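You operate a simulated robot arm through the tools that you are given. There is no shell and no other tool. Be economical: measure what you need, move in short steps, check, and stop when the job is done.

Carry out the task below with a simulated two-armed robot. There is one attempt and no reset: what you move stays moved.

TASK
Free the small wheel, brush the tray bed clean, clamp the wheel in again.
Fine: hold the tray for the stop; rest the wheel on the yellow outline; lay the brush back.

The check looks at the end state, three seconds after you hand in, the way a careful person would. Anything else that was tipped, shoved, dropped, spilled or broken makes it a failure.

THE ROBOT
Two 7-joint arms with two-finger parallel grippers on one trunk, on a base that drives. Base frame: it is fixed to the floor where the robot stands at the start and does not move with it; the origin is under the middle of the robot, x ahead of it, y to its left, z up. Units: m, rad, N and s.
The left shoulder is at the start at [0.07, 0.163, 1.145], the right one opposite. With the tool pointing down near the work surface each hand reaches from about 0.38 to 0.88 m from the robot's upright axis, wherever it stands, measured 20 degrees to its own side. Places, roughly: red stop [0.6, 0, 0.8]; yellow outline on the island table [0.6, -0.5, 0.8]; bed of the flat steel tray [0.6, 0.1, 0.8]. Payload 3.43 kg a hand.
Tool frame (each hand has its own): the origin (TCP) lies between the finger pads and is the grasp point; the fingertips stand 0.034 m ahead of it; z points along the fingers, y is the line along which they close. Largest opening 0.128 m; finger width 0.024, thickness 0.012; the body of the gripper, 0.048 by 0.13 m, starts 0.096 m behind the TCP.
Orientation is told as [roll, pitch, yaw] about the base's x, y, z axes, in that order, counted from this pose: with the fingers straight down and closing along the base's y, the tool's x points along the base's -x, its y along +y and its z along -z.

THE INTERFACE
- The arms move only by the tool nudge_tool. It takes "left_commands", "right_commands" or both (then of equal length, played together; a hand with none holds still); each is a list of rows, each a list of 7 numbers: the shift along the tool's x, y, z in m, then the turn, a rotation vector about the tool's x, y, z in rad, then the finger opening in m, from 0 to 0.128. In form: [[dx, dy, dz, ax, ay, az, gripper], ...]. A call has 1 to 20 rows; each row shifts and turns the commanded pose from where the row before left it, along the tool's axes as they then stand. Each row takes 0.2 s and may step no farther than 0.05 m and 0.15 rad from the row before; otherwise, or with a gripper value out of range, the whole call is refused. A pose out of reach is approached as far as the arm can. The call stops where the force on the tool passes 40 N (or 10 N more than at its start, if that is more) or the arm is blocked; 0.2 s more then pass. Each finger travels about 0.153 m/s and halts on what it meets, pressing with about 21 N; the grip force reading is that of the motor and also rises with nothing between the fingers. The clock runs only during rows and for 0.2 s after the last one: add rows that do not move to give the fingers time. It gives the time, the measured TCP pose, the force on the tool (base axes), the opening and the grip force at its end, in the units of the frame above (readings bear some noise).
- Cameras (640 x 400 px; columns grow to the right, rows downward): "scene" is now at [0.1298, -0.0312, 1.3638]; the picture's right is [-0.36, -0.93, 0.00], its down [-0.61, 0.24, -0.76] and it looks along [0.70, -0.28, -0.65] (base axes); focal length 256 px, centre (320, 200). "left" rides on the left gripper at [0.076, 0.011, -0.16] in its tool frame; the picture's right is [-0.15, 0.99, 0.00], its down [-0.88, -0.13, -0.46] and it looks along [-0.45, -0.07, 0.89] (tool axes); focal length 234 px, centre (320, 200). "right" rides on the right gripper at [0.076, -0.011, -0.16] in its tool frame; the picture's right is [0.15, 0.99, 0.00], its down [-0.88, 0.13, -0.46] and it looks along [-0.45, 0.07, 0.89] (tool axes); focal length 234 px, centre (320, 200). There is no depth. A picture from a camera that has moved, and an enlarged one, comes with that camera's place and axes in the base frame and with its lens.
- snapshot(camera): a new picture of that camera. It takes no simulated time.
- raise_lower(by): slides the trunk up (or, below 0, down) by that many m; the arms and the scene camera ride with it, the base frame stays. It gives what a move gives, with no picture.
- drive_base(legs): drives the robot by 1 to 6 legs, each [ahead, left, turn to the left] in m, m and rad, along the robot's own axes; the way and the turn of a leg run together, so that a leg with both is an arc; at most 1.5 m and 3.142 rad a leg. The arms and the cameras ride along, it lands a little off, and it stops where it bumps. It gives what a move gives.
- turn_head(pan, tilt): turns the head with the scene camera to pan (to the left, within 1.501 rad either way) and tilt (down, from -0.506 to 1.204), counted from straight ahead of the robot. It gives what a move gives.
- close_up(camera, box): a new picture of the part [left, top, right, bottom] of that camera's present view, enlarged. It takes no simulated time.
- hand_in(): hands the job in; it is judged then, once.

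Work in short steps. Places have to be worked out from the pictures, the camera data and where the tool is seen: move nearer, look again, correct. Check each grasp and each placing, and mend what went wrong. You have 120 turns and 88 pictures in all, those below and enlarged ones among them. Open the grippers and draw the arms clear of the work before you hand the job in, unless the task says otherwise; then end with one line.

The tools are called after "Request:" by a JSON object that holds its "op" and its "data". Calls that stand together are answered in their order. nudge_tool: Moves the arms, as the interface text tells. Its arguments: {"type":"object","properties":{"left_commands":{"type":"array","items":{"type":"array","items":{"type":"number"}}},"right_commands":{"type":"array","items":{"type":"array","items":{"type":"number"}}}},"required":[]} The other tools are called the same way: raise_lower (by) slides the trunk up or down; drive_base (legs) drives the base; turn_head (pan, tilt) turns the head that bears the scene camera; snapshot (camera) takes a picture; close_up (camera, box) takes an enlarged picture of a part of a camera's view; hand_in () hands the job in.

At the start:

```text
clock: 0.0
left_eef_pos: [0.559, 0.1218, 1.1055]
left_tool_rot: [0.001, -0.001, 0.001]
left_contact_force: [0.4, 0.0, -0.1]
left_gripper_width: 0.1278
left_finger_force: 0.1
right_eef_pos: [0.4609, -0.2432, 1.0773]
right_tool_rot: [0.001, 0.0, -0.001]
right_contact_force: [-0.6, -0.8, 0.2]
right_gripper_width: 0.1283
right_finger_force: 0.0
trunk travel left (down, up): [-0.625, 0.315]
robot x, y, heading: [-0.003, 0.0008, 0.001]
head pan, tilt: [-0.374, 0.712]
```

scene: 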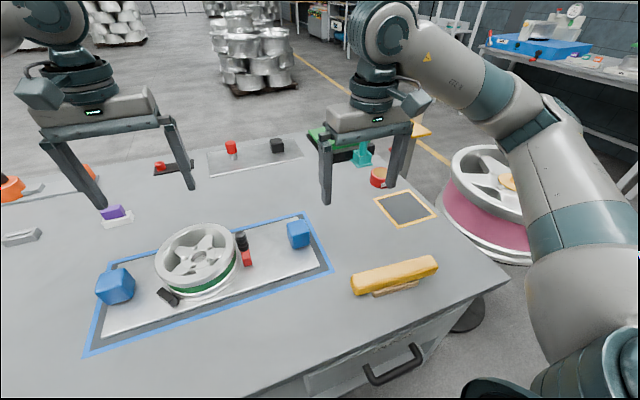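
right: 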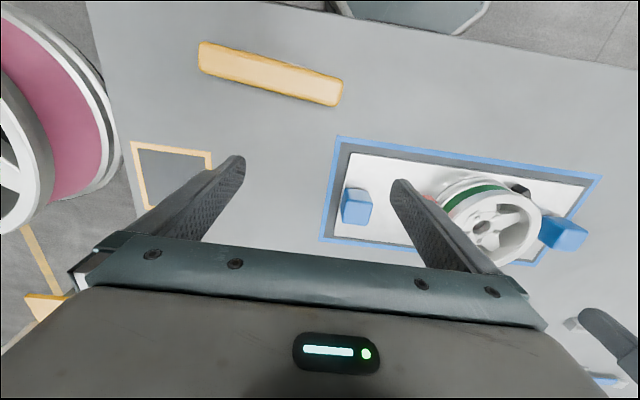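
left: 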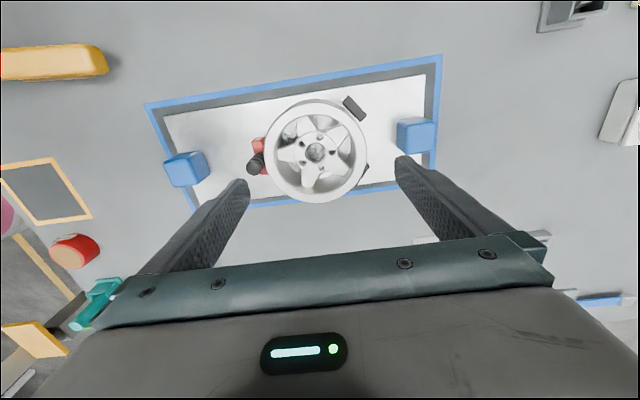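

The tray with the wheel, red stop, two blue blocks (handles) and yellow-orange brush are visible. I take enlarged views to understand the clamp.

Request:
{"op": "close_up", "data": {"camera": "scene", "box": [80, 200, 340, 362]}}

Request:
{"op": "close_up", "data": {"camera": "left", "box": [140, 50, 460, 250]}}

Request:
{"op": "close_up", "data": {"camera": "scene", "box": [320, 120, 520, 320]}}

```text
2.46 times, centred on (210, 281) of scene
camera zoom: at [0.1298, -0.0312, 1.3638], right [-0.36, -0.93, 0.0], down [-0.61, 0.24, -0.76], along [0.7, -0.28, -0.65], focal length 629 px, centre (591, 1)
```

zoom: 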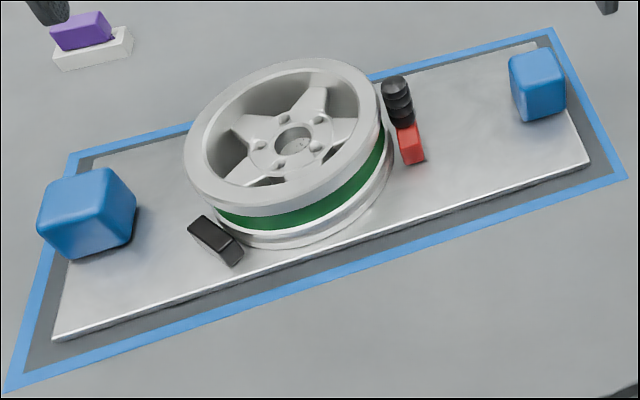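

```text
2.00 times, centred on (300, 150) of left
camera zoom: at [0.4828, 0.1327, 1.2645], right [0.15, 0.99, 0.0], down [0.88, -0.13, 0.46], along [0.45, -0.07, -0.89], focal length 468 px, centre (360, 300)
```

zoom: 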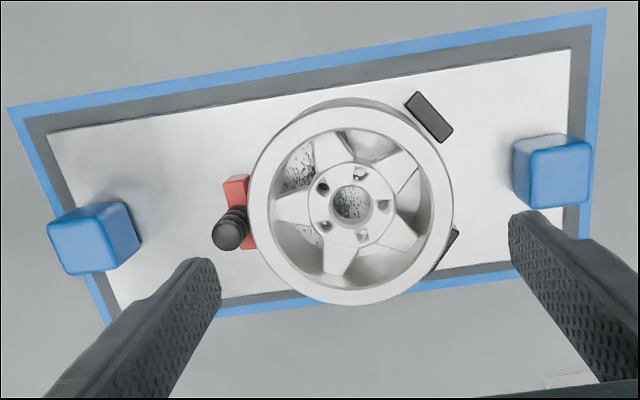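

```text
2.00 times, centred on (420, 220) of scene
camera zoom: at [0.1298, -0.0312, 1.3638], right [-0.36, -0.93, 0.0], down [-0.61, 0.24, -0.76], along [0.7, -0.28, -0.65], focal length 511 px, centre (120, 160)
```

zoom: 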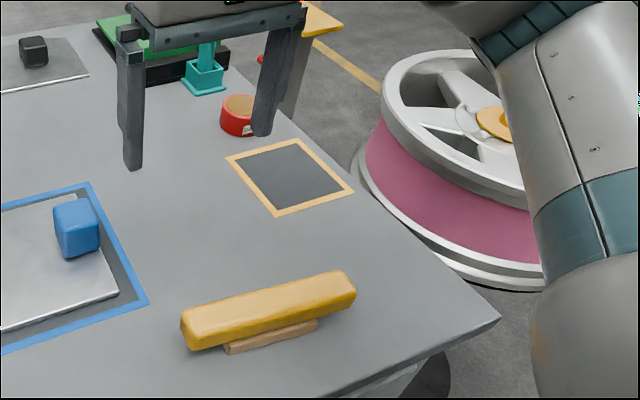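

The stop is a red block with a black knob at about (0.60,-0.01), wheel centre about (0.60,0.107), posts on the +y side, handles at about (0.60,-0.157) and (0.60,0.295). I move the left hand over the +y handle and the right nearer the stop to look.

Request:
{"op": "nudge_tool", "data": {"left_commands": [[-0.01, 0.043, 0.03, 0, 0, 0, 0.128], [-0.01, 0.043, 0.03, 0, 0, 0, 0.128], [-0.01, 0.043, 0.03, 0, 0, 0, 0.128], [-0.01, 0.043, 0.03, 0, 0, 0, 0.128], [0, 0, 0, 0, 0, 0, 0.128]], "right_commands": [[-0.025, 0.03, 0.025, 0, 0, 0, 0.128], [-0.025, 0.03, 0.025, 0, 0, 0, 0.128], [-0.025, 0.03, 0.025, 0, 0, 0, 0.128], [-0.025, 0.03, 0.025, 0, 0, 0, 0.128], [0, 0, 0, 0, 0, 0, 0.128]]}}

Request:
{"op": "snapshot", "data": {"camera": "right"}}

Request:
{"op": "snapshot", "data": {"camera": "left"}}

```text
refused: row 1 steps farther than a row can; nothing moved
```

```text
81 pictures are left
camera right: at [0.3849, -0.2539, 1.2377], right [-0.15, 0.99, 0.0], down [0.88, 0.13, 0.46], along [0.45, 0.07, -0.89], focal length 234 px, centre (320, 200)
```

right: 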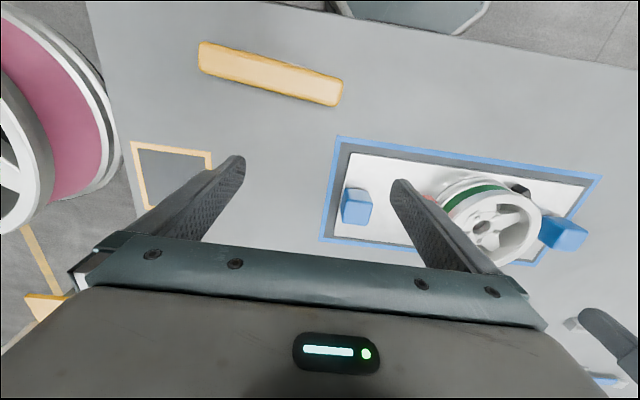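

```text
80 pictures are left
camera left: at [0.4828, 0.1327, 1.2645], right [0.15, 0.99, 0.0], down [0.88, -0.13, 0.46], along [0.45, -0.07, -0.89], focal length 234 px, centre (320, 200)
```

left: 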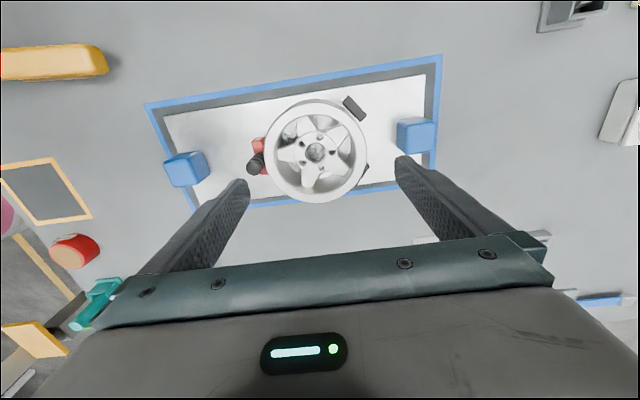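

The step was slightly over the 0.05 limit; I use smaller rows.

Request:
{"op": "nudge_tool", "data": {"left_commands": [[-0.008, 0.035, 0.024, 0, 0, 0, 0.128], [-0.008, 0.035, 0.024, 0, 0, 0, 0.128], [-0.008, 0.035, 0.024, 0, 0, 0, 0.128], [-0.008, 0.035, 0.024, 0, 0, 0, 0.128], [-0.008, 0.035, 0.024, 0, 0, 0, 0.128], [0, 0, 0, 0, 0, 0, 0.128]], "right_commands": [[-0.02, 0.028, 0.02, 0, 0, 0, 0.128], [-0.02, 0.028, 0.02, 0, 0, 0, 0.128], [-0.02, 0.028, 0.02, 0, 0, 0, 0.128], [-0.02, 0.028, 0.02, 0, 0, 0, 0.128], [-0.02, 0.028, 0.02, 0, 0, 0, 0.128], [0, 0, 0, 0, 0, 0, 0.128]]}}

Request:
{"op": "snapshot", "data": {"camera": "right"}}

Request:
{"op": "snapshot", "data": {"camera": "left"}}

```text
clock: 1.4
left_eef_pos: [0.5967, 0.2956, 0.9866]
left_tool_rot: [0.002, 0.0, -0.001]
left_contact_force: [-0.2, -0.9, -0.2]
left_gripper_width: 0.1281
left_finger_force: 0.0
right_eef_pos: [0.5605, -0.1046, 0.9781]
right_tool_rot: [0.002, 0.0, -0.001]
right_contact_force: [0.4, 0.4, -0.1]
right_gripper_width: 0.1283
right_finger_force: 0.0
trunk travel left (down, up): [-0.625, 0.315]
robot x, y, heading: [-0.0011, 0.0018, 0.003]
head pan, tilt: [-0.374, 0.712]
```

```text
79 pictures are left
camera right: at [0.4837, -0.1153, 1.1381], right [-0.15, 0.99, 0.0], down [0.88, 0.13, 0.46], along [0.45, 0.07, -0.89], focal length 234 px, centre (320, 200)
```

right: 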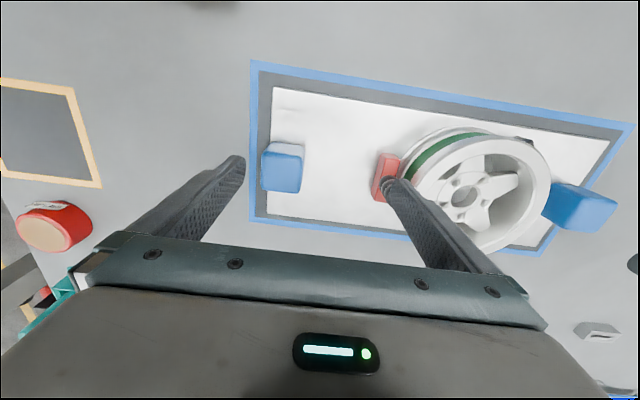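

```text
78 pictures are left
camera left: at [0.5214, 0.3065, 1.1447], right [0.15, 0.99, 0.0], down [0.88, -0.13, 0.46], along [0.45, -0.07, -0.89], focal length 234 px, centre (320, 200)
```

left: 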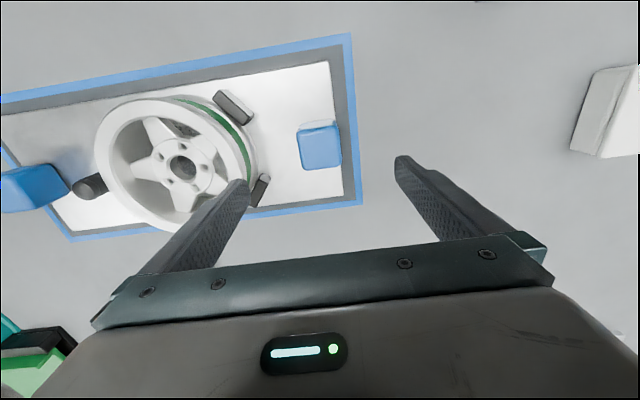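

The +y handle centre is at about (0.600,0.294), top about z 0.84. I lower the left toward it, and turn the right tool 90° so it can close along x on the knob.

Request:
{"op": "nudge_tool", "data": {"left_commands": [[0, 0, 0.02, 0, 0, 0, 0.128], [0, 0, 0.02, 0, 0, 0, 0.128], [0, 0, 0.02, 0, 0, 0, 0.128], [0, 0, 0.02, 0, 0, 0, 0.128], [0, 0, 0, 0, 0, 0, 0.1], [0, 0, 0, 0, 0, 0, 0.1], [0, 0, 0, 0, 0, 0, 0.1], [0, 0, 0, 0, 0, 0, 0.1], [0, 0, 0, 0, 0, 0, 0.1], [0, 0, 0, 0, 0, 0, 0.1], [0, 0, 0, 0, 0, 0, 0.1], [0, 0, 0, 0, 0, 0, 0.1], [0, 0, 0, 0, 0, 0, 0.1]], "right_commands": [[-0.04, 0, 0, 0, 0, 0, 0.128], [0, 0, 0, 0, 0, -0.1428, 0.128], [0, 0, 0, 0, 0, -0.1428, 0.128], [0, 0, 0, 0, 0, -0.1428, 0.128], [0, 0, 0, 0, 0, -0.1428, 0.128], [0, 0, 0, 0, 0, -0.1428, 0.128], [0, 0, 0, 0, 0, -0.1428, 0.128], [0, 0, 0, 0, 0, -0.1428, 0.128], [0, 0, 0, 0, 0, -0.1428, 0.128], [0, 0, 0, 0, 0, -0.1428, 0.128], [0, 0, 0, 0, 0, -0.1428, 0.128], [0, 0, 0, 0, 0, -0.1428, 0.128], [0, 0, 0, 0, 0, 0, 0.128]]}}

Request:
{"op": "snapshot", "data": {"camera": "right"}}

Request:
{"op": "snapshot", "data": {"camera": "left"}}

```text
clock: 4.2
left_eef_pos: [0.5985, 0.2968, 0.9042]
left_tool_rot: [0.0, 0.0, -0.001]
left_contact_force: [-0.5, 0.1, -0.2]
left_gripper_width: 0.1002
left_finger_force: 0.0
right_eef_pos: [0.6011, -0.1037, 0.9782]
right_tool_rot: [-0.001, 0.0, 1.094]
right_contact_force: [0.8, -0.1, 0.3]
right_gripper_width: 0.1281
right_finger_force: 0.0
right hand out of reach, approached as far as the arm can: row 10, 11, 12
trunk travel left (down, up): [-0.625, 0.315]
robot x, y, heading: [-0.0005, 0.0003, -0.001]
head pan, tilt: [-0.374, 0.712]
```

```text
77 pictures are left
camera right: at [0.5758, -0.1751, 1.1381], right [-0.95, 0.32, 0.0], down [0.29, 0.84, 0.46], along [0.15, 0.43, -0.89], focal length 234 px, centre (320, 200)
```

right: 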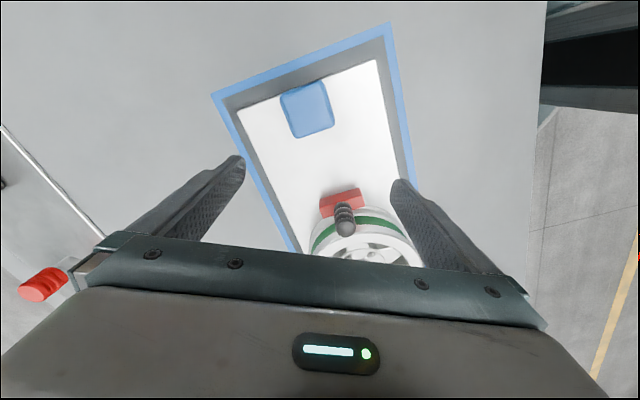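

```text
76 pictures are left
camera left: at [0.5229, 0.307, 1.0642], right [0.15, 0.99, 0.0], down [0.88, -0.13, 0.46], along [0.45, -0.07, -0.89], focal length 234 px, centre (320, 200)
```

left: 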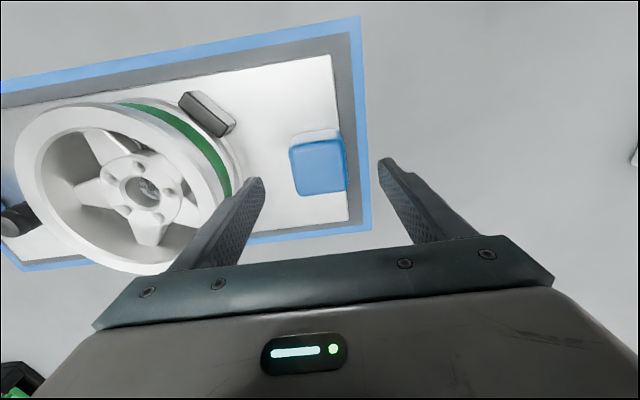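

The right wrist stops at yaw 1.09, so I turn it the other way to about -1.57. The left goes down around the handle centred at y≈0.293.

Request:
{"op": "nudge_tool", "data": {"left_commands": [[0, -0.004, 0.018, 0, 0, 0, 0.1], [0, 0, 0.018, 0, 0, 0, 0.1], [0, 0, 0.018, 0, 0, 0, 0.1], [0, 0, 0.018, 0, 0, 0, 0.1], [0, 0, 0, 0, 0, 0, 0.1], [0, 0, 0, 0, 0, 0, 0.1], [0, 0, 0, 0, 0, 0, 0.1], [0, 0, 0, 0, 0, 0, 0.1], [0, 0, 0, 0, 0, 0, 0.1], [0, 0, 0, 0, 0, 0, 0.1], [0, 0, 0, 0, 0, 0, 0.1], [0, 0, 0, 0, 0, 0, 0.1], [0, 0, 0, 0, 0, 0, 0.1], [0, 0, 0, 0, 0, 0, 0.1], [0, 0, 0, 0, 0, 0, 0.1], [0, 0, 0, 0, 0, 0, 0.1], [0, 0, 0, 0, 0, 0, 0.1], [0, 0, 0, 0, 0, 0, 0.1], [0, 0, 0, 0, 0, 0, 0.1]], "right_commands": [[0, 0, 0, 0, 0, 0.148, 0.128], [0, 0, 0, 0, 0, 0.148, 0.128], [0, 0, 0, 0, 0, 0.148, 0.128], [0, 0, 0, 0, 0, 0.148, 0.128], [0, 0, 0, 0, 0, 0.148, 0.128], [0, 0, 0, 0, 0, 0.148, 0.128], [0, 0, 0, 0, 0, 0.148, 0.128], [0, 0, 0, 0, 0, 0.148, 0.128], [0, 0, 0, 0, 0, 0.148, 0.128], [0, 0, 0, 0, 0, 0.148, 0.128], [0, 0, 0, 0, 0, 0.148, 0.128], [0, 0, 0, 0, 0, 0.148, 0.128], [0, 0, 0, 0, 0, 0.148, 0.128], [0, 0, 0, 0, 0, 0.148, 0.128], [0, 0, 0, 0, 0, 0.148, 0.128], [0, 0, 0, 0, 0, 0.148, 0.128], [0, 0, 0, 0, 0, 0.148, 0.128], [0, 0, 0, 0, 0, 0.148, 0.128], [0, 0, 0, 0, 0, 0, 0.128]]}}

Request:
{"op": "snapshot", "data": {"camera": "right"}}

Request:
{"op": "snapshot", "data": {"camera": "left"}}

```text
clock: 8.2
left_eef_pos: [0.598, 0.2932, 0.8332]
left_tool_rot: [0.001, -0.001, -0.001]
left_contact_force: [-0.1, -0.1, 0.8]
left_gripper_width: 0.1
left_finger_force: 0.0
right_eef_pos: [0.6008, -0.1024, 0.978]
right_tool_rot: [-0.001, 0.001, -1.569]
right_contact_force: [-0.1, -0.7, 0.2]
right_gripper_width: 0.1279
right_finger_force: 0.1
trunk travel left (down, up): [-0.625, 0.315]
robot x, y, heading: [-0.0016, -0.0004, 0.001]
head pan, tilt: [-0.374, 0.712]
```

```text
75 pictures are left
camera right: at [0.5894, -0.0267, 1.1375], right [0.99, 0.15, 0.0], down [0.13, -0.88, 0.46], along [0.07, -0.45, -0.89], focal length 234 px, centre (320, 200)
```

right: 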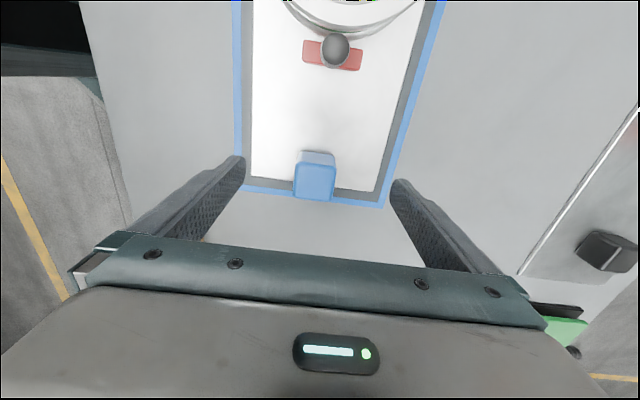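

```text
74 pictures are left
camera left: at [0.5222, 0.3038, 0.9926], right [0.15, 0.99, 0.0], down [0.88, -0.13, 0.46], along [0.45, -0.07, -0.89], focal length 234 px, centre (320, 200)
```

left: 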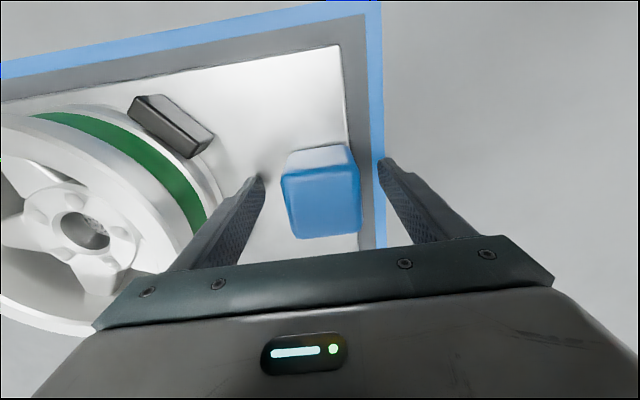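

The left fingers straddle the handle symmetrically. I close the left grip, and bring the right above the knob at about (0.600,-0.003).

Request:
{"op": "nudge_tool", "data": {"left_commands": [[0, 0, 0, 0, 0, 0, 0.08], [0, 0, 0, 0, 0, 0, 0.07], [0, 0, 0, 0, 0, 0, 0.06], [0, 0, 0, 0, 0, 0, 0.055], [0, 0, 0, 0, 0, 0, 0.05], [0, 0, 0, 0, 0, 0, 0.045], [0, 0, 0, 0, 0, 0, 0.04], [0, 0, 0, 0, 0, 0, 0.04]], "right_commands": [[0.033, 0, 0, 0, 0, 0, 0.08], [0.033, 0, 0, 0, 0, 0, 0.08], [0.033, 0, 0, 0, 0, 0, 0.08], [0, 0, 0.025, 0, 0, 0, 0.08], [0, 0, 0.025, 0, 0, 0, 0.08], [0, 0, 0, 0, 0, 0, 0.08], [0, 0, 0, 0, 0, 0, 0.08], [0, 0, 0, 0, 0, 0, 0.08]]}}

Request:
{"op": "snapshot", "data": {"camera": "right"}}

Request:
{"op": "snapshot", "data": {"camera": "left"}}

Request:
{"op": "turn_head", "data": {"pan": 0.0, "tilt": 0.8}}

Request:
{"op": "snapshot", "data": {"camera": "scene"}}

```text
clock: 10.0
left_eef_pos: [0.5976, 0.2942, 0.8335]
left_tool_rot: [-0.002, 0.0, 0.0]
left_contact_force: [0.9, 4.0, -0.2]
left_gripper_width: 0.0548
left_finger_force: 20.7
right_eef_pos: [0.5997, -0.0033, 0.9283]
right_tool_rot: [-0.001, 0.001, -1.569]
right_contact_force: [0.6, 0.2, -0.6]
right_gripper_width: 0.0797
right_finger_force: 0.1
trunk travel left (down, up): [-0.625, 0.315]
robot x, y, heading: [-0.0013, -0.0038, -0.002]
head pan, tilt: [-0.374, 0.712]
```

```text
73 pictures are left
camera right: at [0.5881, 0.0728, 1.0883], right [0.99, 0.15, 0.0], down [0.13, -0.88, 0.46], along [0.07, -0.45, -0.89], focal length 234 px, centre (320, 200)
```

right: 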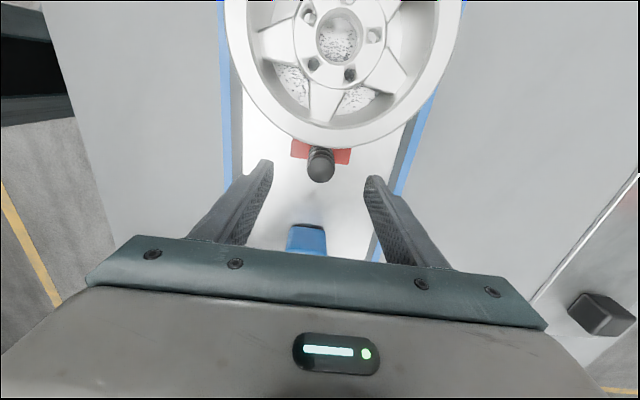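

```text
72 pictures are left
camera left: at [0.5223, 0.3043, 0.9924], right [0.15, 0.99, 0.0], down [0.88, -0.13, 0.46], along [0.45, -0.07, -0.89], focal length 234 px, centre (320, 200)
```

left: 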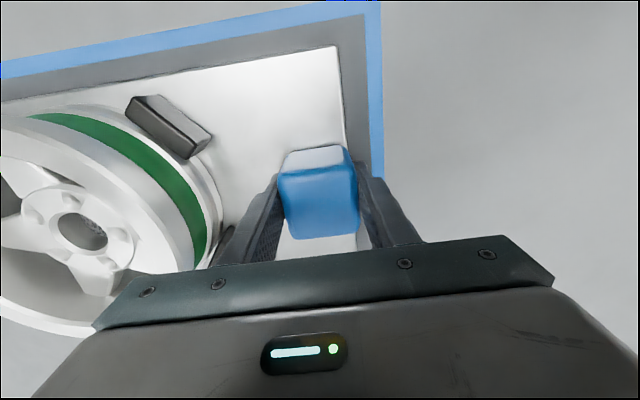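

```text
clock: 10.8
left_eef_pos: [0.5972, 0.2938, 0.8335]
left_tool_rot: [0.0, 0.0, 0.0]
left_contact_force: [0.7, 4.4, -0.6]
left_gripper_width: 0.0547
left_finger_force: 21.0
right_eef_pos: [0.6006, -0.0042, 0.928]
right_tool_rot: [-0.001, 0.001, -1.569]
right_contact_force: [-0.2, 0.2, -0.2]
right_gripper_width: 0.0802
right_finger_force: 0.1
trunk travel left (down, up): [-0.625, 0.315]
robot x, y, heading: [0.0005, -0.0026, -0.001]
head pan, tilt: [0.0, 0.799]
```

```text
71 pictures are left
camera scene: at [0.1319, 0.0002, 1.3566], right [0.0, -1.0, 0.0], down [-0.72, 0.0, -0.7], along [0.7, 0.0, -0.72], focal length 256 px, centre (320, 200)
```

scene: 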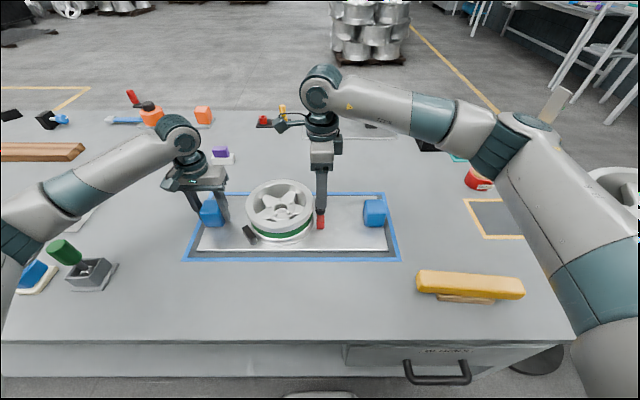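

The knob is between the right fingers at about (0.600,0.003), the wheel edge at y≈0.013. I lower to z≈0.862 and close on the knob.

Request:
{"op": "nudge_tool", "data": {"right_commands": [[0, 0, 0.022, 0, 0, 0, 0.08], [0, 0, 0.022, 0, 0, 0, 0.08], [0, 0, 0.022, 0, 0, 0, 0.08], [0, 0, 0, 0, 0, 0, 0.06], [0, 0, 0, 0, 0, 0, 0.04], [0, 0, 0, 0, 0, 0, 0.02], [0, 0, 0, 0, 0, 0, 0.01], [0, 0, 0, 0, 0, 0, 0.01]]}}

Request:
{"op": "snapshot", "data": {"camera": "right"}}

```text
clock: 12.7
left_eef_pos: [0.598, 0.294, 0.8317]
left_tool_rot: [0.0, 0.0, 0.001]
left_contact_force: [1.2, 4.7, -0.1]
left_gripper_width: 0.0549
left_finger_force: 21.5
right_eef_pos: [0.5997, -0.0046, 0.8616]
right_tool_rot: [0.001, -0.001, -1.569]
right_contact_force: [-2.7, 0.5, -0.1]
right_gripper_width: 0.028
right_finger_force: 20.4
trunk travel left (down, up): [-0.625, 0.315]
robot x, y, heading: [-0.0032, 0.0012, -0.002]
head pan, tilt: [0.0, 0.799]
```

```text
70 pictures are left
camera right: at [0.5888, 0.0724, 1.0213], right [0.99, 0.15, 0.0], down [0.13, -0.88, 0.46], along [0.07, -0.45, -0.89], focal length 234 px, centre (320, 200)
```

right: 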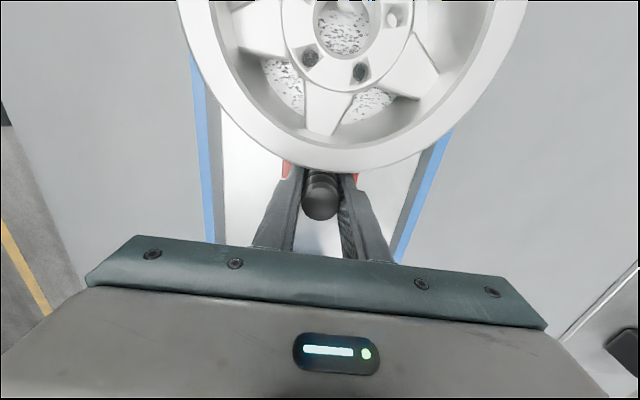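

The knob is held (28 mm). I pull it toward -y (tool -x) in small steps and watch the force.

Request:
{"op": "nudge_tool", "data": {"right_commands": [[-0.006, 0, 0, 0, 0, 0, 0.01], [-0.006, 0, 0, 0, 0, 0, 0.01], [-0.006, 0, 0, 0, 0, 0, 0.01], [0, 0, 0, 0, 0, 0, 0.01]]}}

Request:
{"op": "snapshot", "data": {"camera": "right"}}

```text
clock: 13.7
left_eef_pos: [0.5991, 0.2922, 0.8333]
left_tool_rot: [-0.003, 0.001, -0.001]
left_contact_force: [2.1, -16.7, 0.2]
left_gripper_width: 0.0548
left_finger_force: 21.2
right_eef_pos: [0.6018, -0.0225, 0.8614]
right_tool_rot: [0.0, 0.002, -1.571]
right_contact_force: [-1.6, 13.6, 0.2]
right_gripper_width: 0.0277
right_finger_force: 21.0
trunk travel left (down, up): [-0.625, 0.315]
robot x, y, heading: [0.0019, -0.0004, 0.002]
head pan, tilt: [0.0, 0.799]
```

```text
69 pictures are left
camera right: at [0.5896, 0.0537, 1.0217], right [0.99, 0.15, 0.0], down [0.13, -0.88, 0.46], along [0.07, -0.45, -0.89], focal length 234 px, centre (320, 200)
```

right: 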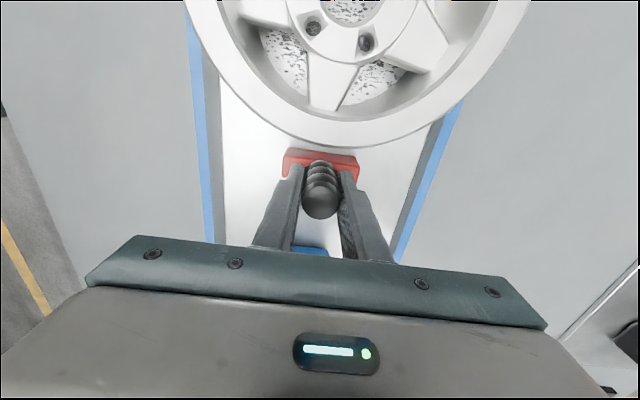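

The stop slides with about 14 N while the left hand holds the tray. I pull another 40 mm for room.

Request:
{"op": "nudge_tool", "data": {"right_commands": [[-0.007, 0, 0, 0, 0, 0, 0.01], [-0.007, 0, 0, 0, 0, 0, 0.01], [-0.007, 0, 0, 0, 0, 0, 0.01], [-0.007, 0, 0, 0, 0, 0, 0.01], [-0.007, 0, 0, 0, 0, 0, 0.01], [0, 0, 0, 0, 0, 0, 0.01]]}}

Request:
{"op": "snapshot", "data": {"camera": "right"}}

```text
clock: 15.1
left_eef_pos: [0.5978, 0.2932, 0.8323]
left_tool_rot: [0.0, 0.0, -0.001]
left_contact_force: [1.1, -14.9, -0.1]
left_gripper_width: 0.0551
left_finger_force: 21.0
right_eef_pos: [0.6008, -0.0581, 0.8618]
right_tool_rot: [-0.002, -0.002, -1.569]
right_contact_force: [-0.3, 10.6, 0.2]
right_gripper_width: 0.0279
right_finger_force: 21.1
trunk travel left (down, up): [-0.625, 0.315]
robot x, y, heading: [-0.0004, 0.0019, 0.002]
head pan, tilt: [0.0, 0.799]
```

```text
68 pictures are left
camera right: at [0.5896, 0.0184, 1.0217], right [0.99, 0.15, 0.0], down [0.13, -0.88, 0.46], along [0.07, -0.45, -0.89], focal length 234 px, centre (320, 200)
```

right: 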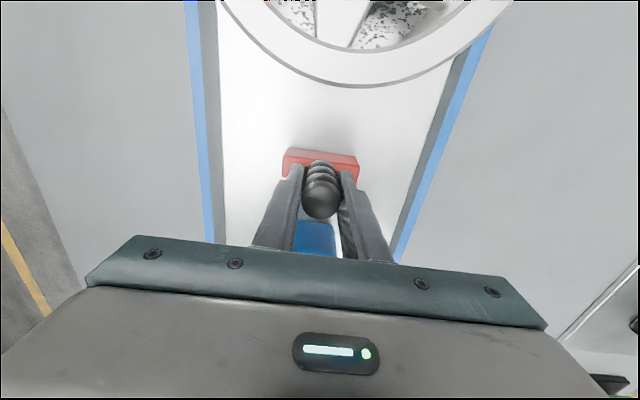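

The stop is free by about 54 mm. I open the right hand, rise, and go above the wheel's near side for a look.

Request:
{"op": "nudge_tool", "data": {"right_commands": [[0, 0, 0, 0, 0, 0, 0.06], [0, 0, 0, 0, 0, 0, 0.06], [0, 0, -0.03, 0, 0, 0, 0.08], [0, 0, -0.04, 0, 0, 0, 0.08], [0, 0, -0.04, 0, 0, 0, 0.08], [0, 0, -0.04, 0, 0, 0, 0.08], [0, 0, -0.04, 0, 0, 0, 0.08], [0.04, -0.022, 0, 0, 0, 0, 0.08], [0.04, -0.022, 0, 0, 0, 0, 0.08], [0.04, -0.022, 0, 0, 0, 0, 0.08], [0.04, -0.022, 0, 0, 0, 0, 0.08], [0, 0, 0, 0, 0, 0, 0.08], [0, 0, 0, 0, 0, 0, 0.08]]}}

Request:
{"op": "snapshot", "data": {"camera": "right"}}

Request:
{"op": "close_up", "data": {"camera": "scene", "box": [180, 160, 420, 310]}}

```text
clock: 17.9
left_eef_pos: [0.5979, 0.293, 0.8334]
left_tool_rot: [-0.001, 0.0, 0.0]
left_contact_force: [-0.4, -1.6, -0.4]
left_gripper_width: 0.055
left_finger_force: 21.0
right_eef_pos: [0.5117, 0.1041, 1.0516]
right_tool_rot: [0.001, 0.0, -1.57]
right_contact_force: [-0.7, 0.2, 0.1]
right_gripper_width: 0.0802
right_finger_force: 0.1
trunk travel left (down, up): [-0.625, 0.315]
robot x, y, heading: [-0.0006, 0.0004, 0.002]
head pan, tilt: [0.0, 0.799]
```

```text
67 pictures are left
camera right: at [0.5005, 0.1796, 1.2124], right [0.99, 0.15, 0.0], down [0.13, -0.88, 0.46], along [0.07, -0.45, -0.89], focal length 234 px, centre (320, 200)
```

right: 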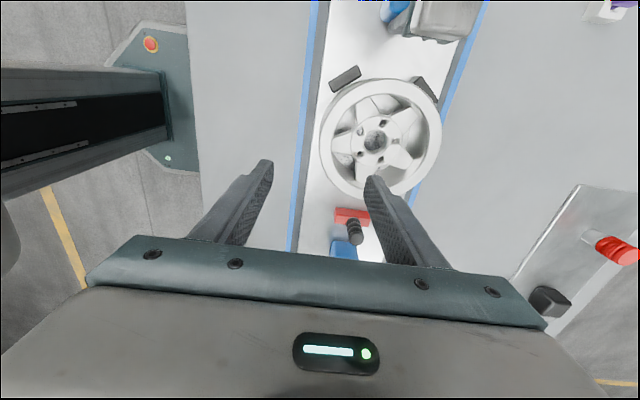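

```text
2.67 times, centred on (300, 235) of scene
camera zoom: at [0.1319, -0.0004, 1.3566], right [0.0, -1.0, 0.0], down [-0.72, 0.0, -0.7], along [0.7, 0.0, -0.72], focal length 682 px, centre (373, 107)
```

zoom: 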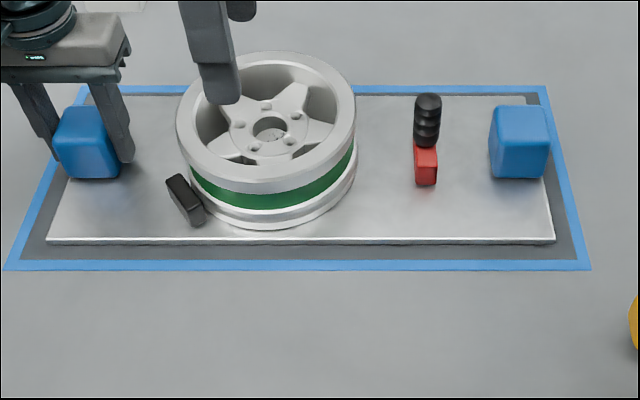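

Wheel centre is about (0.601,0.107), radius 0.088, top z≈0.86. I zoom to see whether a spoke lies at the near (-x) side.

Request:
{"op": "close_up", "data": {"camera": "right", "box": [290, 60, 466, 210]}}

Request:
{"op": "close_up", "data": {"camera": "scene", "box": [235, 170, 331, 250]}}

```text
2.67 times, centred on (378, 135) of right
camera zoom: at [0.5005, 0.1796, 1.2124], right [0.99, 0.15, 0.0], down [0.13, -0.88, 0.46], along [0.07, -0.45, -0.89], focal length 624 px, centre (165, 373)
```

zoom: 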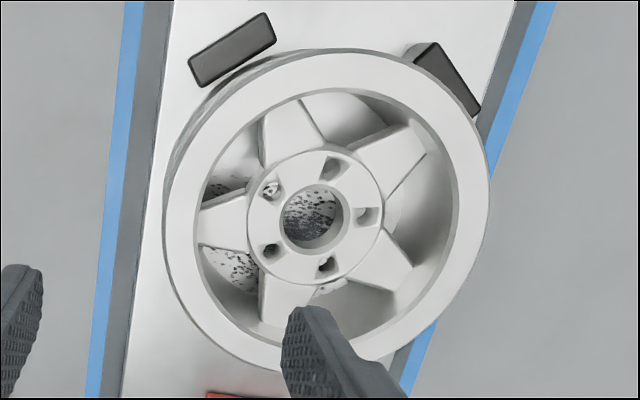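

```text
5.00 times, centred on (283, 210) of scene
camera zoom: at [0.1319, -0.0004, 1.3566], right [0.0, -1.0, 0.0], down [-0.72, 0.0, -0.7], along [0.7, 0.0, -0.72], focal length 1278 px, centre (505, 150)
```

zoom: 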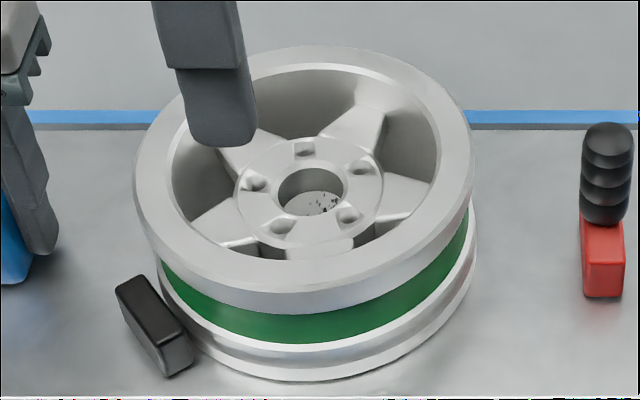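

A spoke lies toward -x; the window toward about 218° is free. I turn the hand so it closes radially there, above (0.5395,0.059), and check.

Request:
{"op": "nudge_tool", "data": {"right_commands": [[-0.023, 0.014, 0, 0, 0, 0, 0.05], [-0.022, 0.014, 0, 0, 0, 0, 0.04], [0, 0, 0, 0, 0, -0.1326, 0.04], [0, 0, 0, 0, 0, -0.1326, 0.04], [0, 0, 0, 0, 0, -0.1326, 0.04], [0, 0, 0, 0, 0, -0.1326, 0.04], [0, 0, 0, 0, 0, -0.1326, 0.04], [0, 0, 0.05, 0, 0, 0, 0.04], [0, 0, 0.05, 0, 0, 0, 0.04], [0, 0, 0, 0, 0, 0, 0.04], [0, 0, 0, 0, 0, 0, 0.04]]}}

Request:
{"op": "snapshot", "data": {"camera": "right"}}

Request:
{"op": "close_up", "data": {"camera": "scene", "box": [235, 140, 347, 240]}}

```text
clock: 20.2
left_eef_pos: [0.5985, 0.2937, 0.8331]
left_tool_rot: [0.0, -0.001, 0.001]
left_contact_force: [1.1, 0.0, -0.6]
left_gripper_width: 0.0553
left_finger_force: 21.1
right_eef_pos: [0.5417, 0.0571, 0.9516]
right_tool_rot: [0.001, 0.0, -0.905]
right_contact_force: [0.2, 0.5, 0.1]
right_gripper_width: 0.0397
right_finger_force: 0.0
trunk travel left (down, up): [-0.625, 0.315]
robot x, y, heading: [-0.0024, -0.0006, 0.001]
head pan, tilt: [0.0, 0.799]
```

```text
63 pictures are left
camera right: at [0.4851, 0.1104, 1.1114], right [0.69, 0.73, 0.0], down [0.65, -0.61, 0.46], along [0.33, -0.31, -0.89], focal length 234 px, centre (320, 200)
```

right: 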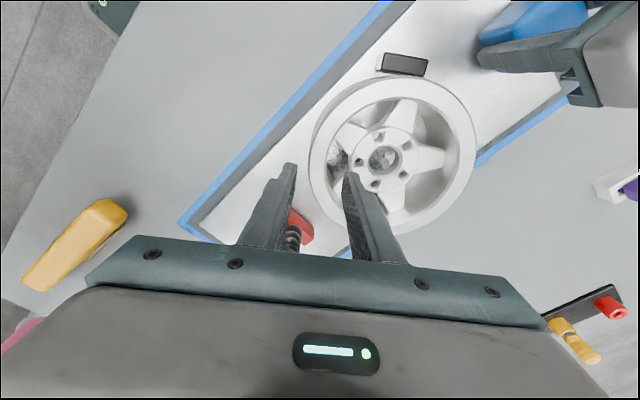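

```text
4.00 times, centred on (291, 190) of scene
camera zoom: at [0.1321, -0.0002, 1.3566], right [0.0, -1.0, 0.0], down [-0.72, 0.0, -0.7], along [0.7, 0.0, -0.72], focal length 1023 px, centre (436, 240)
```

zoom: 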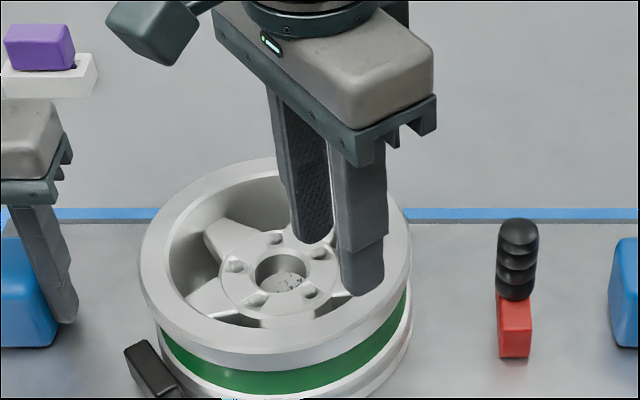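

Close; I zoom in to verify the inner finger aligns with a window rather than a spoke.

Request:
{"op": "close_up", "data": {"camera": "right", "box": [290, 70, 490, 250]}}

```text
2.22 times, centred on (390, 160) of right
camera zoom: at [0.4851, 0.1104, 1.1114], right [0.69, 0.73, 0.0], down [0.65, -0.61, 0.46], along [0.33, -0.31, -0.89], focal length 520 px, centre (164, 289)
```

zoom: 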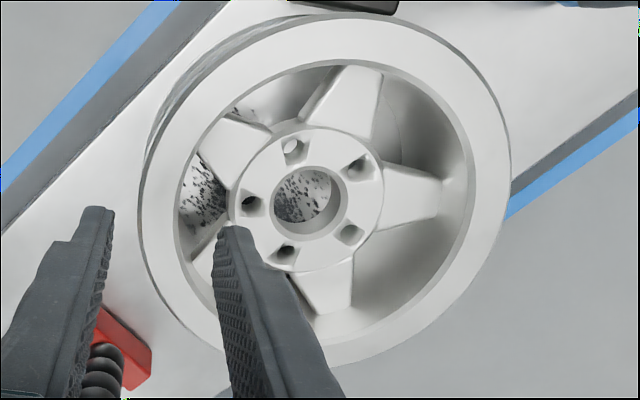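

The window centre is really at about 230°. I shift and turn the hand accordingly, lower part way and check.

Request:
{"op": "nudge_tool", "data": {"right_commands": [[-0.01, -0.001, 0, 0, 0, 0, 0.04], [0, 0, 0, 0, 0, -0.105, 0.04], [0, 0, 0, 0, 0, -0.105, 0.04], [0, 0, 0.02, 0, 0, 0, 0.04], [0, 0, 0.025, 0, 0, 0, 0.04], [0, 0, 0, 0, 0, 0, 0.04]]}}

Request:
{"op": "close_up", "data": {"camera": "right", "box": [240, 50, 480, 260]}}

Request:
{"op": "close_up", "data": {"camera": "scene", "box": [235, 150, 347, 250]}}

```text
clock: 21.6
left_eef_pos: [0.5991, 0.2935, 0.8329]
left_tool_rot: [0.001, 0.001, 0.0]
left_contact_force: [1.7, 0.5, 1.0]
left_gripper_width: 0.0549
left_finger_force: 21.1
right_eef_pos: [0.5462, 0.0491, 0.9063]
right_tool_rot: [0.0, 0.0, -0.697]
right_contact_force: [-0.4, -0.4, -1.1]
right_gripper_width: 0.0396
right_finger_force: 0.1
trunk travel left (down, up): [-0.625, 0.315]
robot x, y, heading: [-0.0005, 0.0037, 0.001]
head pan, tilt: [0.0, 0.799]
```

```text
1.90 times, centred on (360, 155) of right
camera zoom: at [0.4805, 0.09, 1.0669], right [0.52, 0.85, 0.0], down [0.76, -0.46, 0.46], along [0.39, -0.24, -0.89], focal length 446 px, centre (244, 286)
```

zoom: 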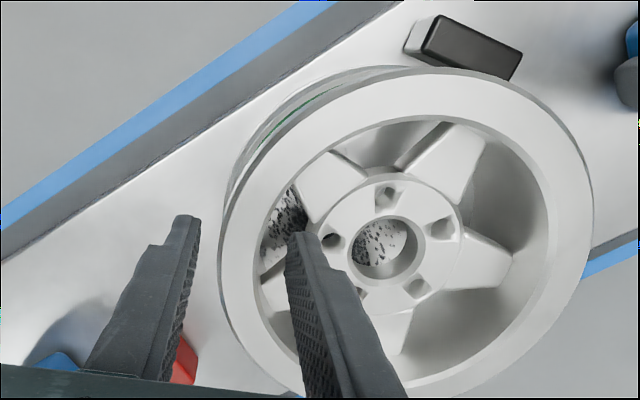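

```text
4.00 times, centred on (291, 200) of scene
camera zoom: at [0.1321, -0.0003, 1.3566], right [0.0, -1.0, 0.0], down [-0.72, 0.0, -0.7], along [0.7, 0.0, -0.72], focal length 1023 px, centre (436, 200)
```

zoom: 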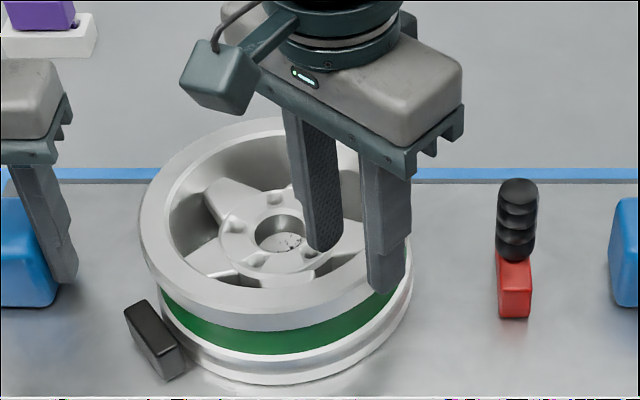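

The inner finger lines up with the window. I lower to z≈0.862 and close gently on the rim.

Request:
{"op": "nudge_tool", "data": {"right_commands": [[0, 0, 0.015, 0, 0, 0, 0.04], [0, 0, 0.015, 0, 0, 0, 0.04], [0, 0, 0.014, 0, 0, 0, 0.04], [0, 0, 0, 0, 0, 0, 0.04], [0, 0, 0, 0, 0, 0, 0.03], [0, 0, 0, 0, 0, 0, 0.02], [0, 0, 0, 0, 0, 0, 0.01], [0, 0, 0, 0, 0, 0, 0.005]]}}

Request:
{"op": "close_up", "data": {"camera": "scene", "box": [235, 150, 347, 250]}}

```text
clock: 22.4
left_eef_pos: [0.5974, 0.2938, 0.8339]
left_tool_rot: [0.001, -0.001, 0.002]
left_contact_force: [-1.4, 2.7, 3.7]
left_gripper_width: 0.055
left_finger_force: 21.0
right_eef_pos: [0.5472, 0.0515, 0.8783]
right_tool_rot: [0.012, -0.001, -0.697]
right_contact_force: [-2.5, -1.5, 8.0]
right_gripper_width: 0.0384
right_finger_force: 0.0
trunk travel left (down, up): [-0.625, 0.315]
robot x, y, heading: [-0.0018, -0.0037, 0.002]
head pan, tilt: [0.0, 0.799]
stopped in row 3 (right hand): the force on the tool passed its limit (the readings are from after the stop); the commanded pose is now the measured one
```

```text
4.00 times, centred on (291, 200) of scene
camera zoom: at [0.1303, -0.0006, 1.357], right [0.0, -1.0, 0.0], down [-0.72, 0.0, -0.7], along [0.7, 0.0, -0.72], focal length 1023 px, centre (436, 200)
```

zoom: 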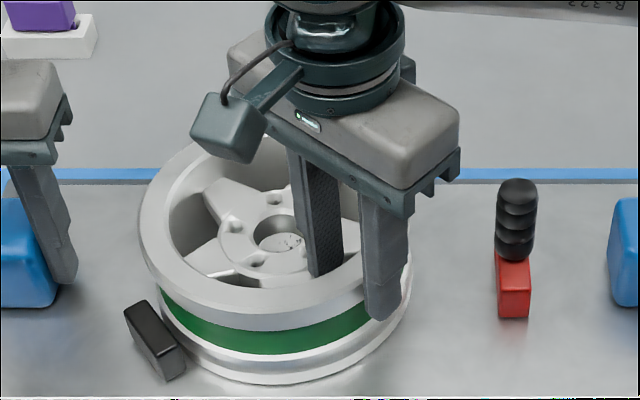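

Something was touched at tip height 0.844. I look from the wrist camera.

Request:
{"op": "close_up", "data": {"camera": "right", "box": [230, 60, 470, 270]}}

```text
1.90 times, centred on (350, 165) of right
camera zoom: at [0.4799, 0.0905, 1.0383], right [0.52, 0.85, 0.01], down [0.76, -0.47, 0.46], along [0.4, -0.23, -0.89], focal length 446 px, centre (263, 267)
```

zoom: 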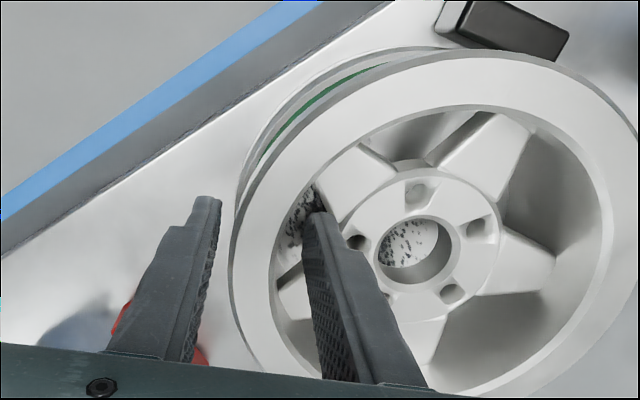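

Request:
{"op": "close_up", "data": {"camera": "right", "box": [330, 130, 426, 210]}}

```text
5.00 times, centred on (378, 170) of right
camera zoom: at [0.4799, 0.0905, 1.0383], right [0.52, 0.85, 0.01], down [0.76, -0.47, 0.46], along [0.4, -0.23, -0.89], focal length 1171 px, centre (30, 350)
```

zoom: 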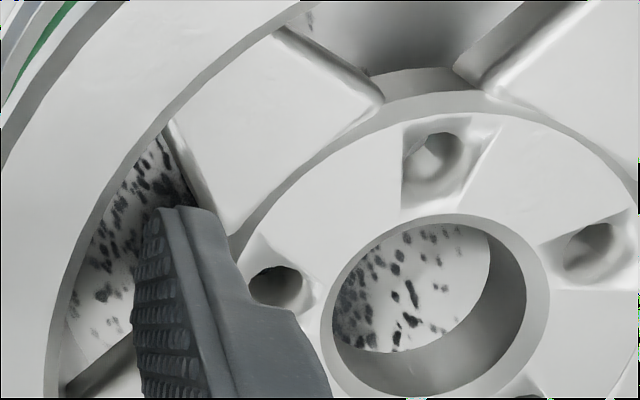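

The inner finger is close to the hub edge and upper spoke. I rise, shift 5 mm outward and 2 mm away from that spoke, narrow a little, and go down again.

Request:
{"op": "nudge_tool", "data": {"right_commands": [[0, 0, -0.012, 0, 0, 0, 0.037], [-0.002, -0.005, 0, 0, 0, 0, 0.037], [0, 0, 0, 0, 0, 0, 0.037], [0, 0, 0.008, 0, 0, 0, 0.037], [0, 0, 0.006, 0, 0, 0, 0.037], [0, 0, 0.006, 0, 0, 0, 0.037], [0, 0, 0.006, 0, 0, 0, 0.037], [0, 0, 0, 0, 0, 0, 0.037]]}}

Request:
{"op": "close_up", "data": {"camera": "right", "box": [260, 90, 428, 230]}}

```text
clock: 24.2
left_eef_pos: [0.5981, 0.2932, 0.8337]
left_tool_rot: [0.0, 0.0, 0.001]
left_contact_force: [-3.3, 3.0, 14.1]
left_gripper_width: 0.055
left_finger_force: 21.0
right_eef_pos: [0.5448, 0.0455, 0.8624]
right_tool_rot: [0.012, 0.001, -0.697]
right_contact_force: [0.3, 0.6, -0.3]
right_gripper_width: 0.037
right_finger_force: 0.1
trunk travel left (down, up): [-0.625, 0.315]
robot x, y, heading: [-0.0028, 0.0002, -0.001]
head pan, tilt: [0.0, 0.799]
```

```text
2.86 times, centred on (344, 160) of right
camera zoom: at [0.478, 0.0854, 1.0235], right [0.52, 0.85, 0.01], down [0.76, -0.47, 0.46], along [0.4, -0.23, -0.89], focal length 669 px, centre (251, 314)
```

zoom: 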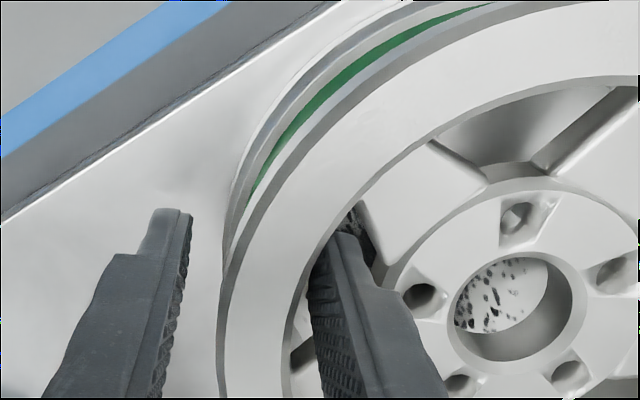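

Now at z 0.862 without contact. I shift 3 mm inward while closing on the rim.

Request:
{"op": "nudge_tool", "data": {"right_commands": [[0, 0.003, 0, 0, 0, 0, 0.034], [0, 0, 0, 0, 0, 0, 0.03], [0, 0, 0, 0, 0, 0, 0.026], [0, 0, 0, 0, 0, 0, 0.022], [0, 0, 0, 0, 0, 0, 0.018], [0, 0, 0, 0, 0, 0, 0.012], [0, 0, 0, 0, 0, 0, 0.006], [0, 0, 0, 0, 0, 0, 0.0]]}}

Request:
{"op": "close_up", "data": {"camera": "scene", "box": [180, 150, 400, 280]}}

```text
clock: 26.0
left_eef_pos: [0.5973, 0.2928, 0.8325]
left_tool_rot: [0.001, -0.001, 0.002]
left_contact_force: [-1.6, 4.2, 14.5]
left_gripper_width: 0.0551
left_finger_force: 21.1
right_eef_pos: [0.5474, 0.049, 0.8633]
right_tool_rot: [0.012, -0.002, -0.697]
right_contact_force: [0.1, -2.5, 2.1]
right_gripper_width: 0.0227
right_finger_force: 20.8
trunk travel left (down, up): [-0.625, 0.315]
robot x, y, heading: [0.0021, 0.001, -0.004]
head pan, tilt: [0.0, 0.799]
```

```text
2.91 times, centred on (290, 215) of scene
camera zoom: at [0.13, -0.0007, 1.3569], right [0.0, -1.0, 0.0], down [-0.72, 0.0, -0.7], along [0.7, 0.0, -0.72], focal length 744 px, centre (407, 156)
```

zoom: 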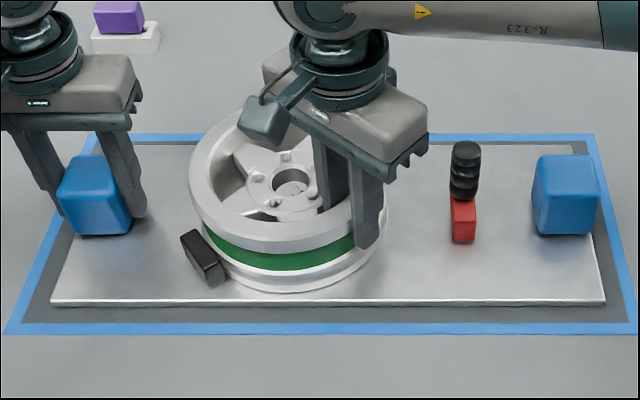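

The rim is gripped (22.7 mm). I lift 3 cm slowly, with a slight move away (-y) first unnecessary, and check.

Request:
{"op": "nudge_tool", "data": {"right_commands": [[0, 0, -0.008, 0, 0, 0, 0.0], [0, 0, -0.012, 0, 0, 0, 0.0], [0, 0, -0.015, 0, 0, 0, 0.0], [0, 0, 0, 0, 0, 0, 0.0]]}}

Request:
{"op": "snapshot", "data": {"camera": "scene"}}

```text
clock: 27.0
left_eef_pos: [0.5977, 0.2926, 0.8335]
left_tool_rot: [0.001, -0.001, 0.002]
left_contact_force: [-4.1, 3.3, 11.1]
left_gripper_width: 0.055
left_finger_force: 20.8
right_eef_pos: [0.5464, 0.0491, 0.899]
right_tool_rot: [0.01, 0.0, -0.696]
right_contact_force: [1.6, -1.3, 0.4]
right_gripper_width: 0.0225
right_finger_force: 21.1
trunk travel left (down, up): [-0.625, 0.315]
robot x, y, heading: [0.0025, -0.002, 0.004]
head pan, tilt: [0.0, 0.799]
```

```text
53 pictures are left
camera scene: at [0.131, -0.0005, 1.3567], right [0.0, -1.0, 0.0], down [-0.72, 0.0, -0.7], along [0.7, 0.0, -0.72], focal length 256 px, centre (320, 200)
```

scene: 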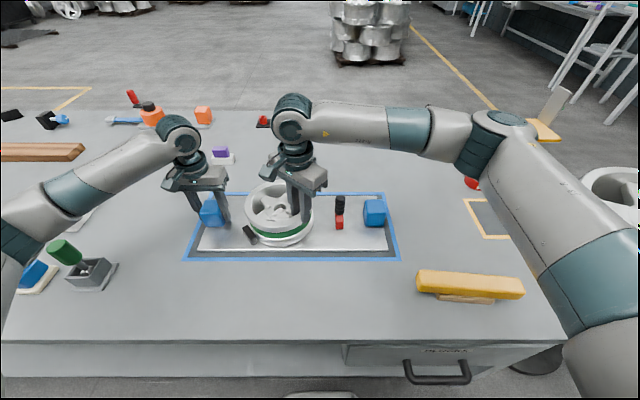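

I zoom to see whether the wheel left the tray.

Request:
{"op": "close_up", "data": {"camera": "scene", "box": [180, 150, 400, 280]}}

```text
2.91 times, centred on (290, 215) of scene
camera zoom: at [0.131, -0.0005, 1.3567], right [0.0, -1.0, 0.0], down [-0.72, 0.0, -0.7], along [0.7, 0.0, -0.72], focal length 744 px, centre (407, 156)
```

zoom: 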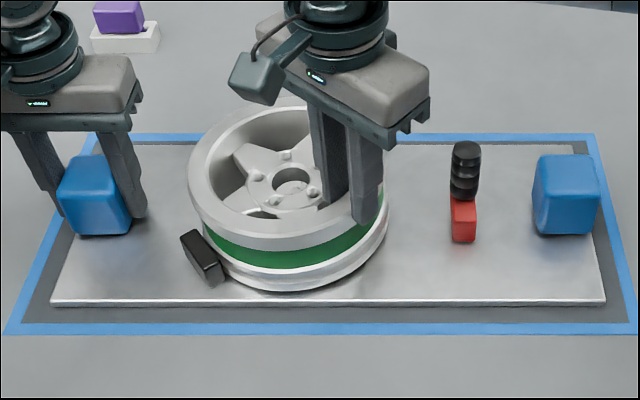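

Request:
{"op": "snapshot", "data": {"camera": "right"}}

Request:
{"op": "snapshot", "data": {"camera": "left"}}

```text
51 pictures are left
camera right: at [0.4803, 0.0873, 1.058], right [0.52, 0.85, 0.01], down [0.76, -0.47, 0.46], along [0.4, -0.23, -0.89], focal length 234 px, centre (320, 200)
```

right: 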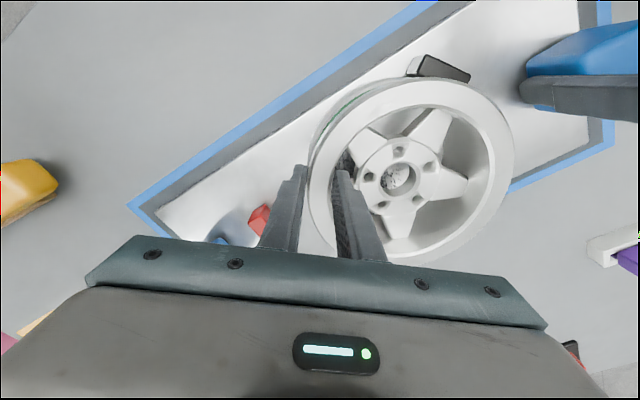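

```text
50 pictures are left
camera left: at [0.522, 0.3037, 0.9917], right [0.15, 0.99, 0.0], down [0.88, -0.13, 0.46], along [0.45, -0.07, -0.89], focal length 234 px, centre (320, 200)
```

left: 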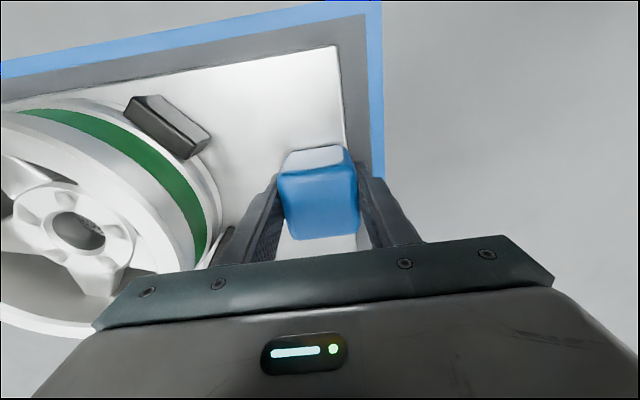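

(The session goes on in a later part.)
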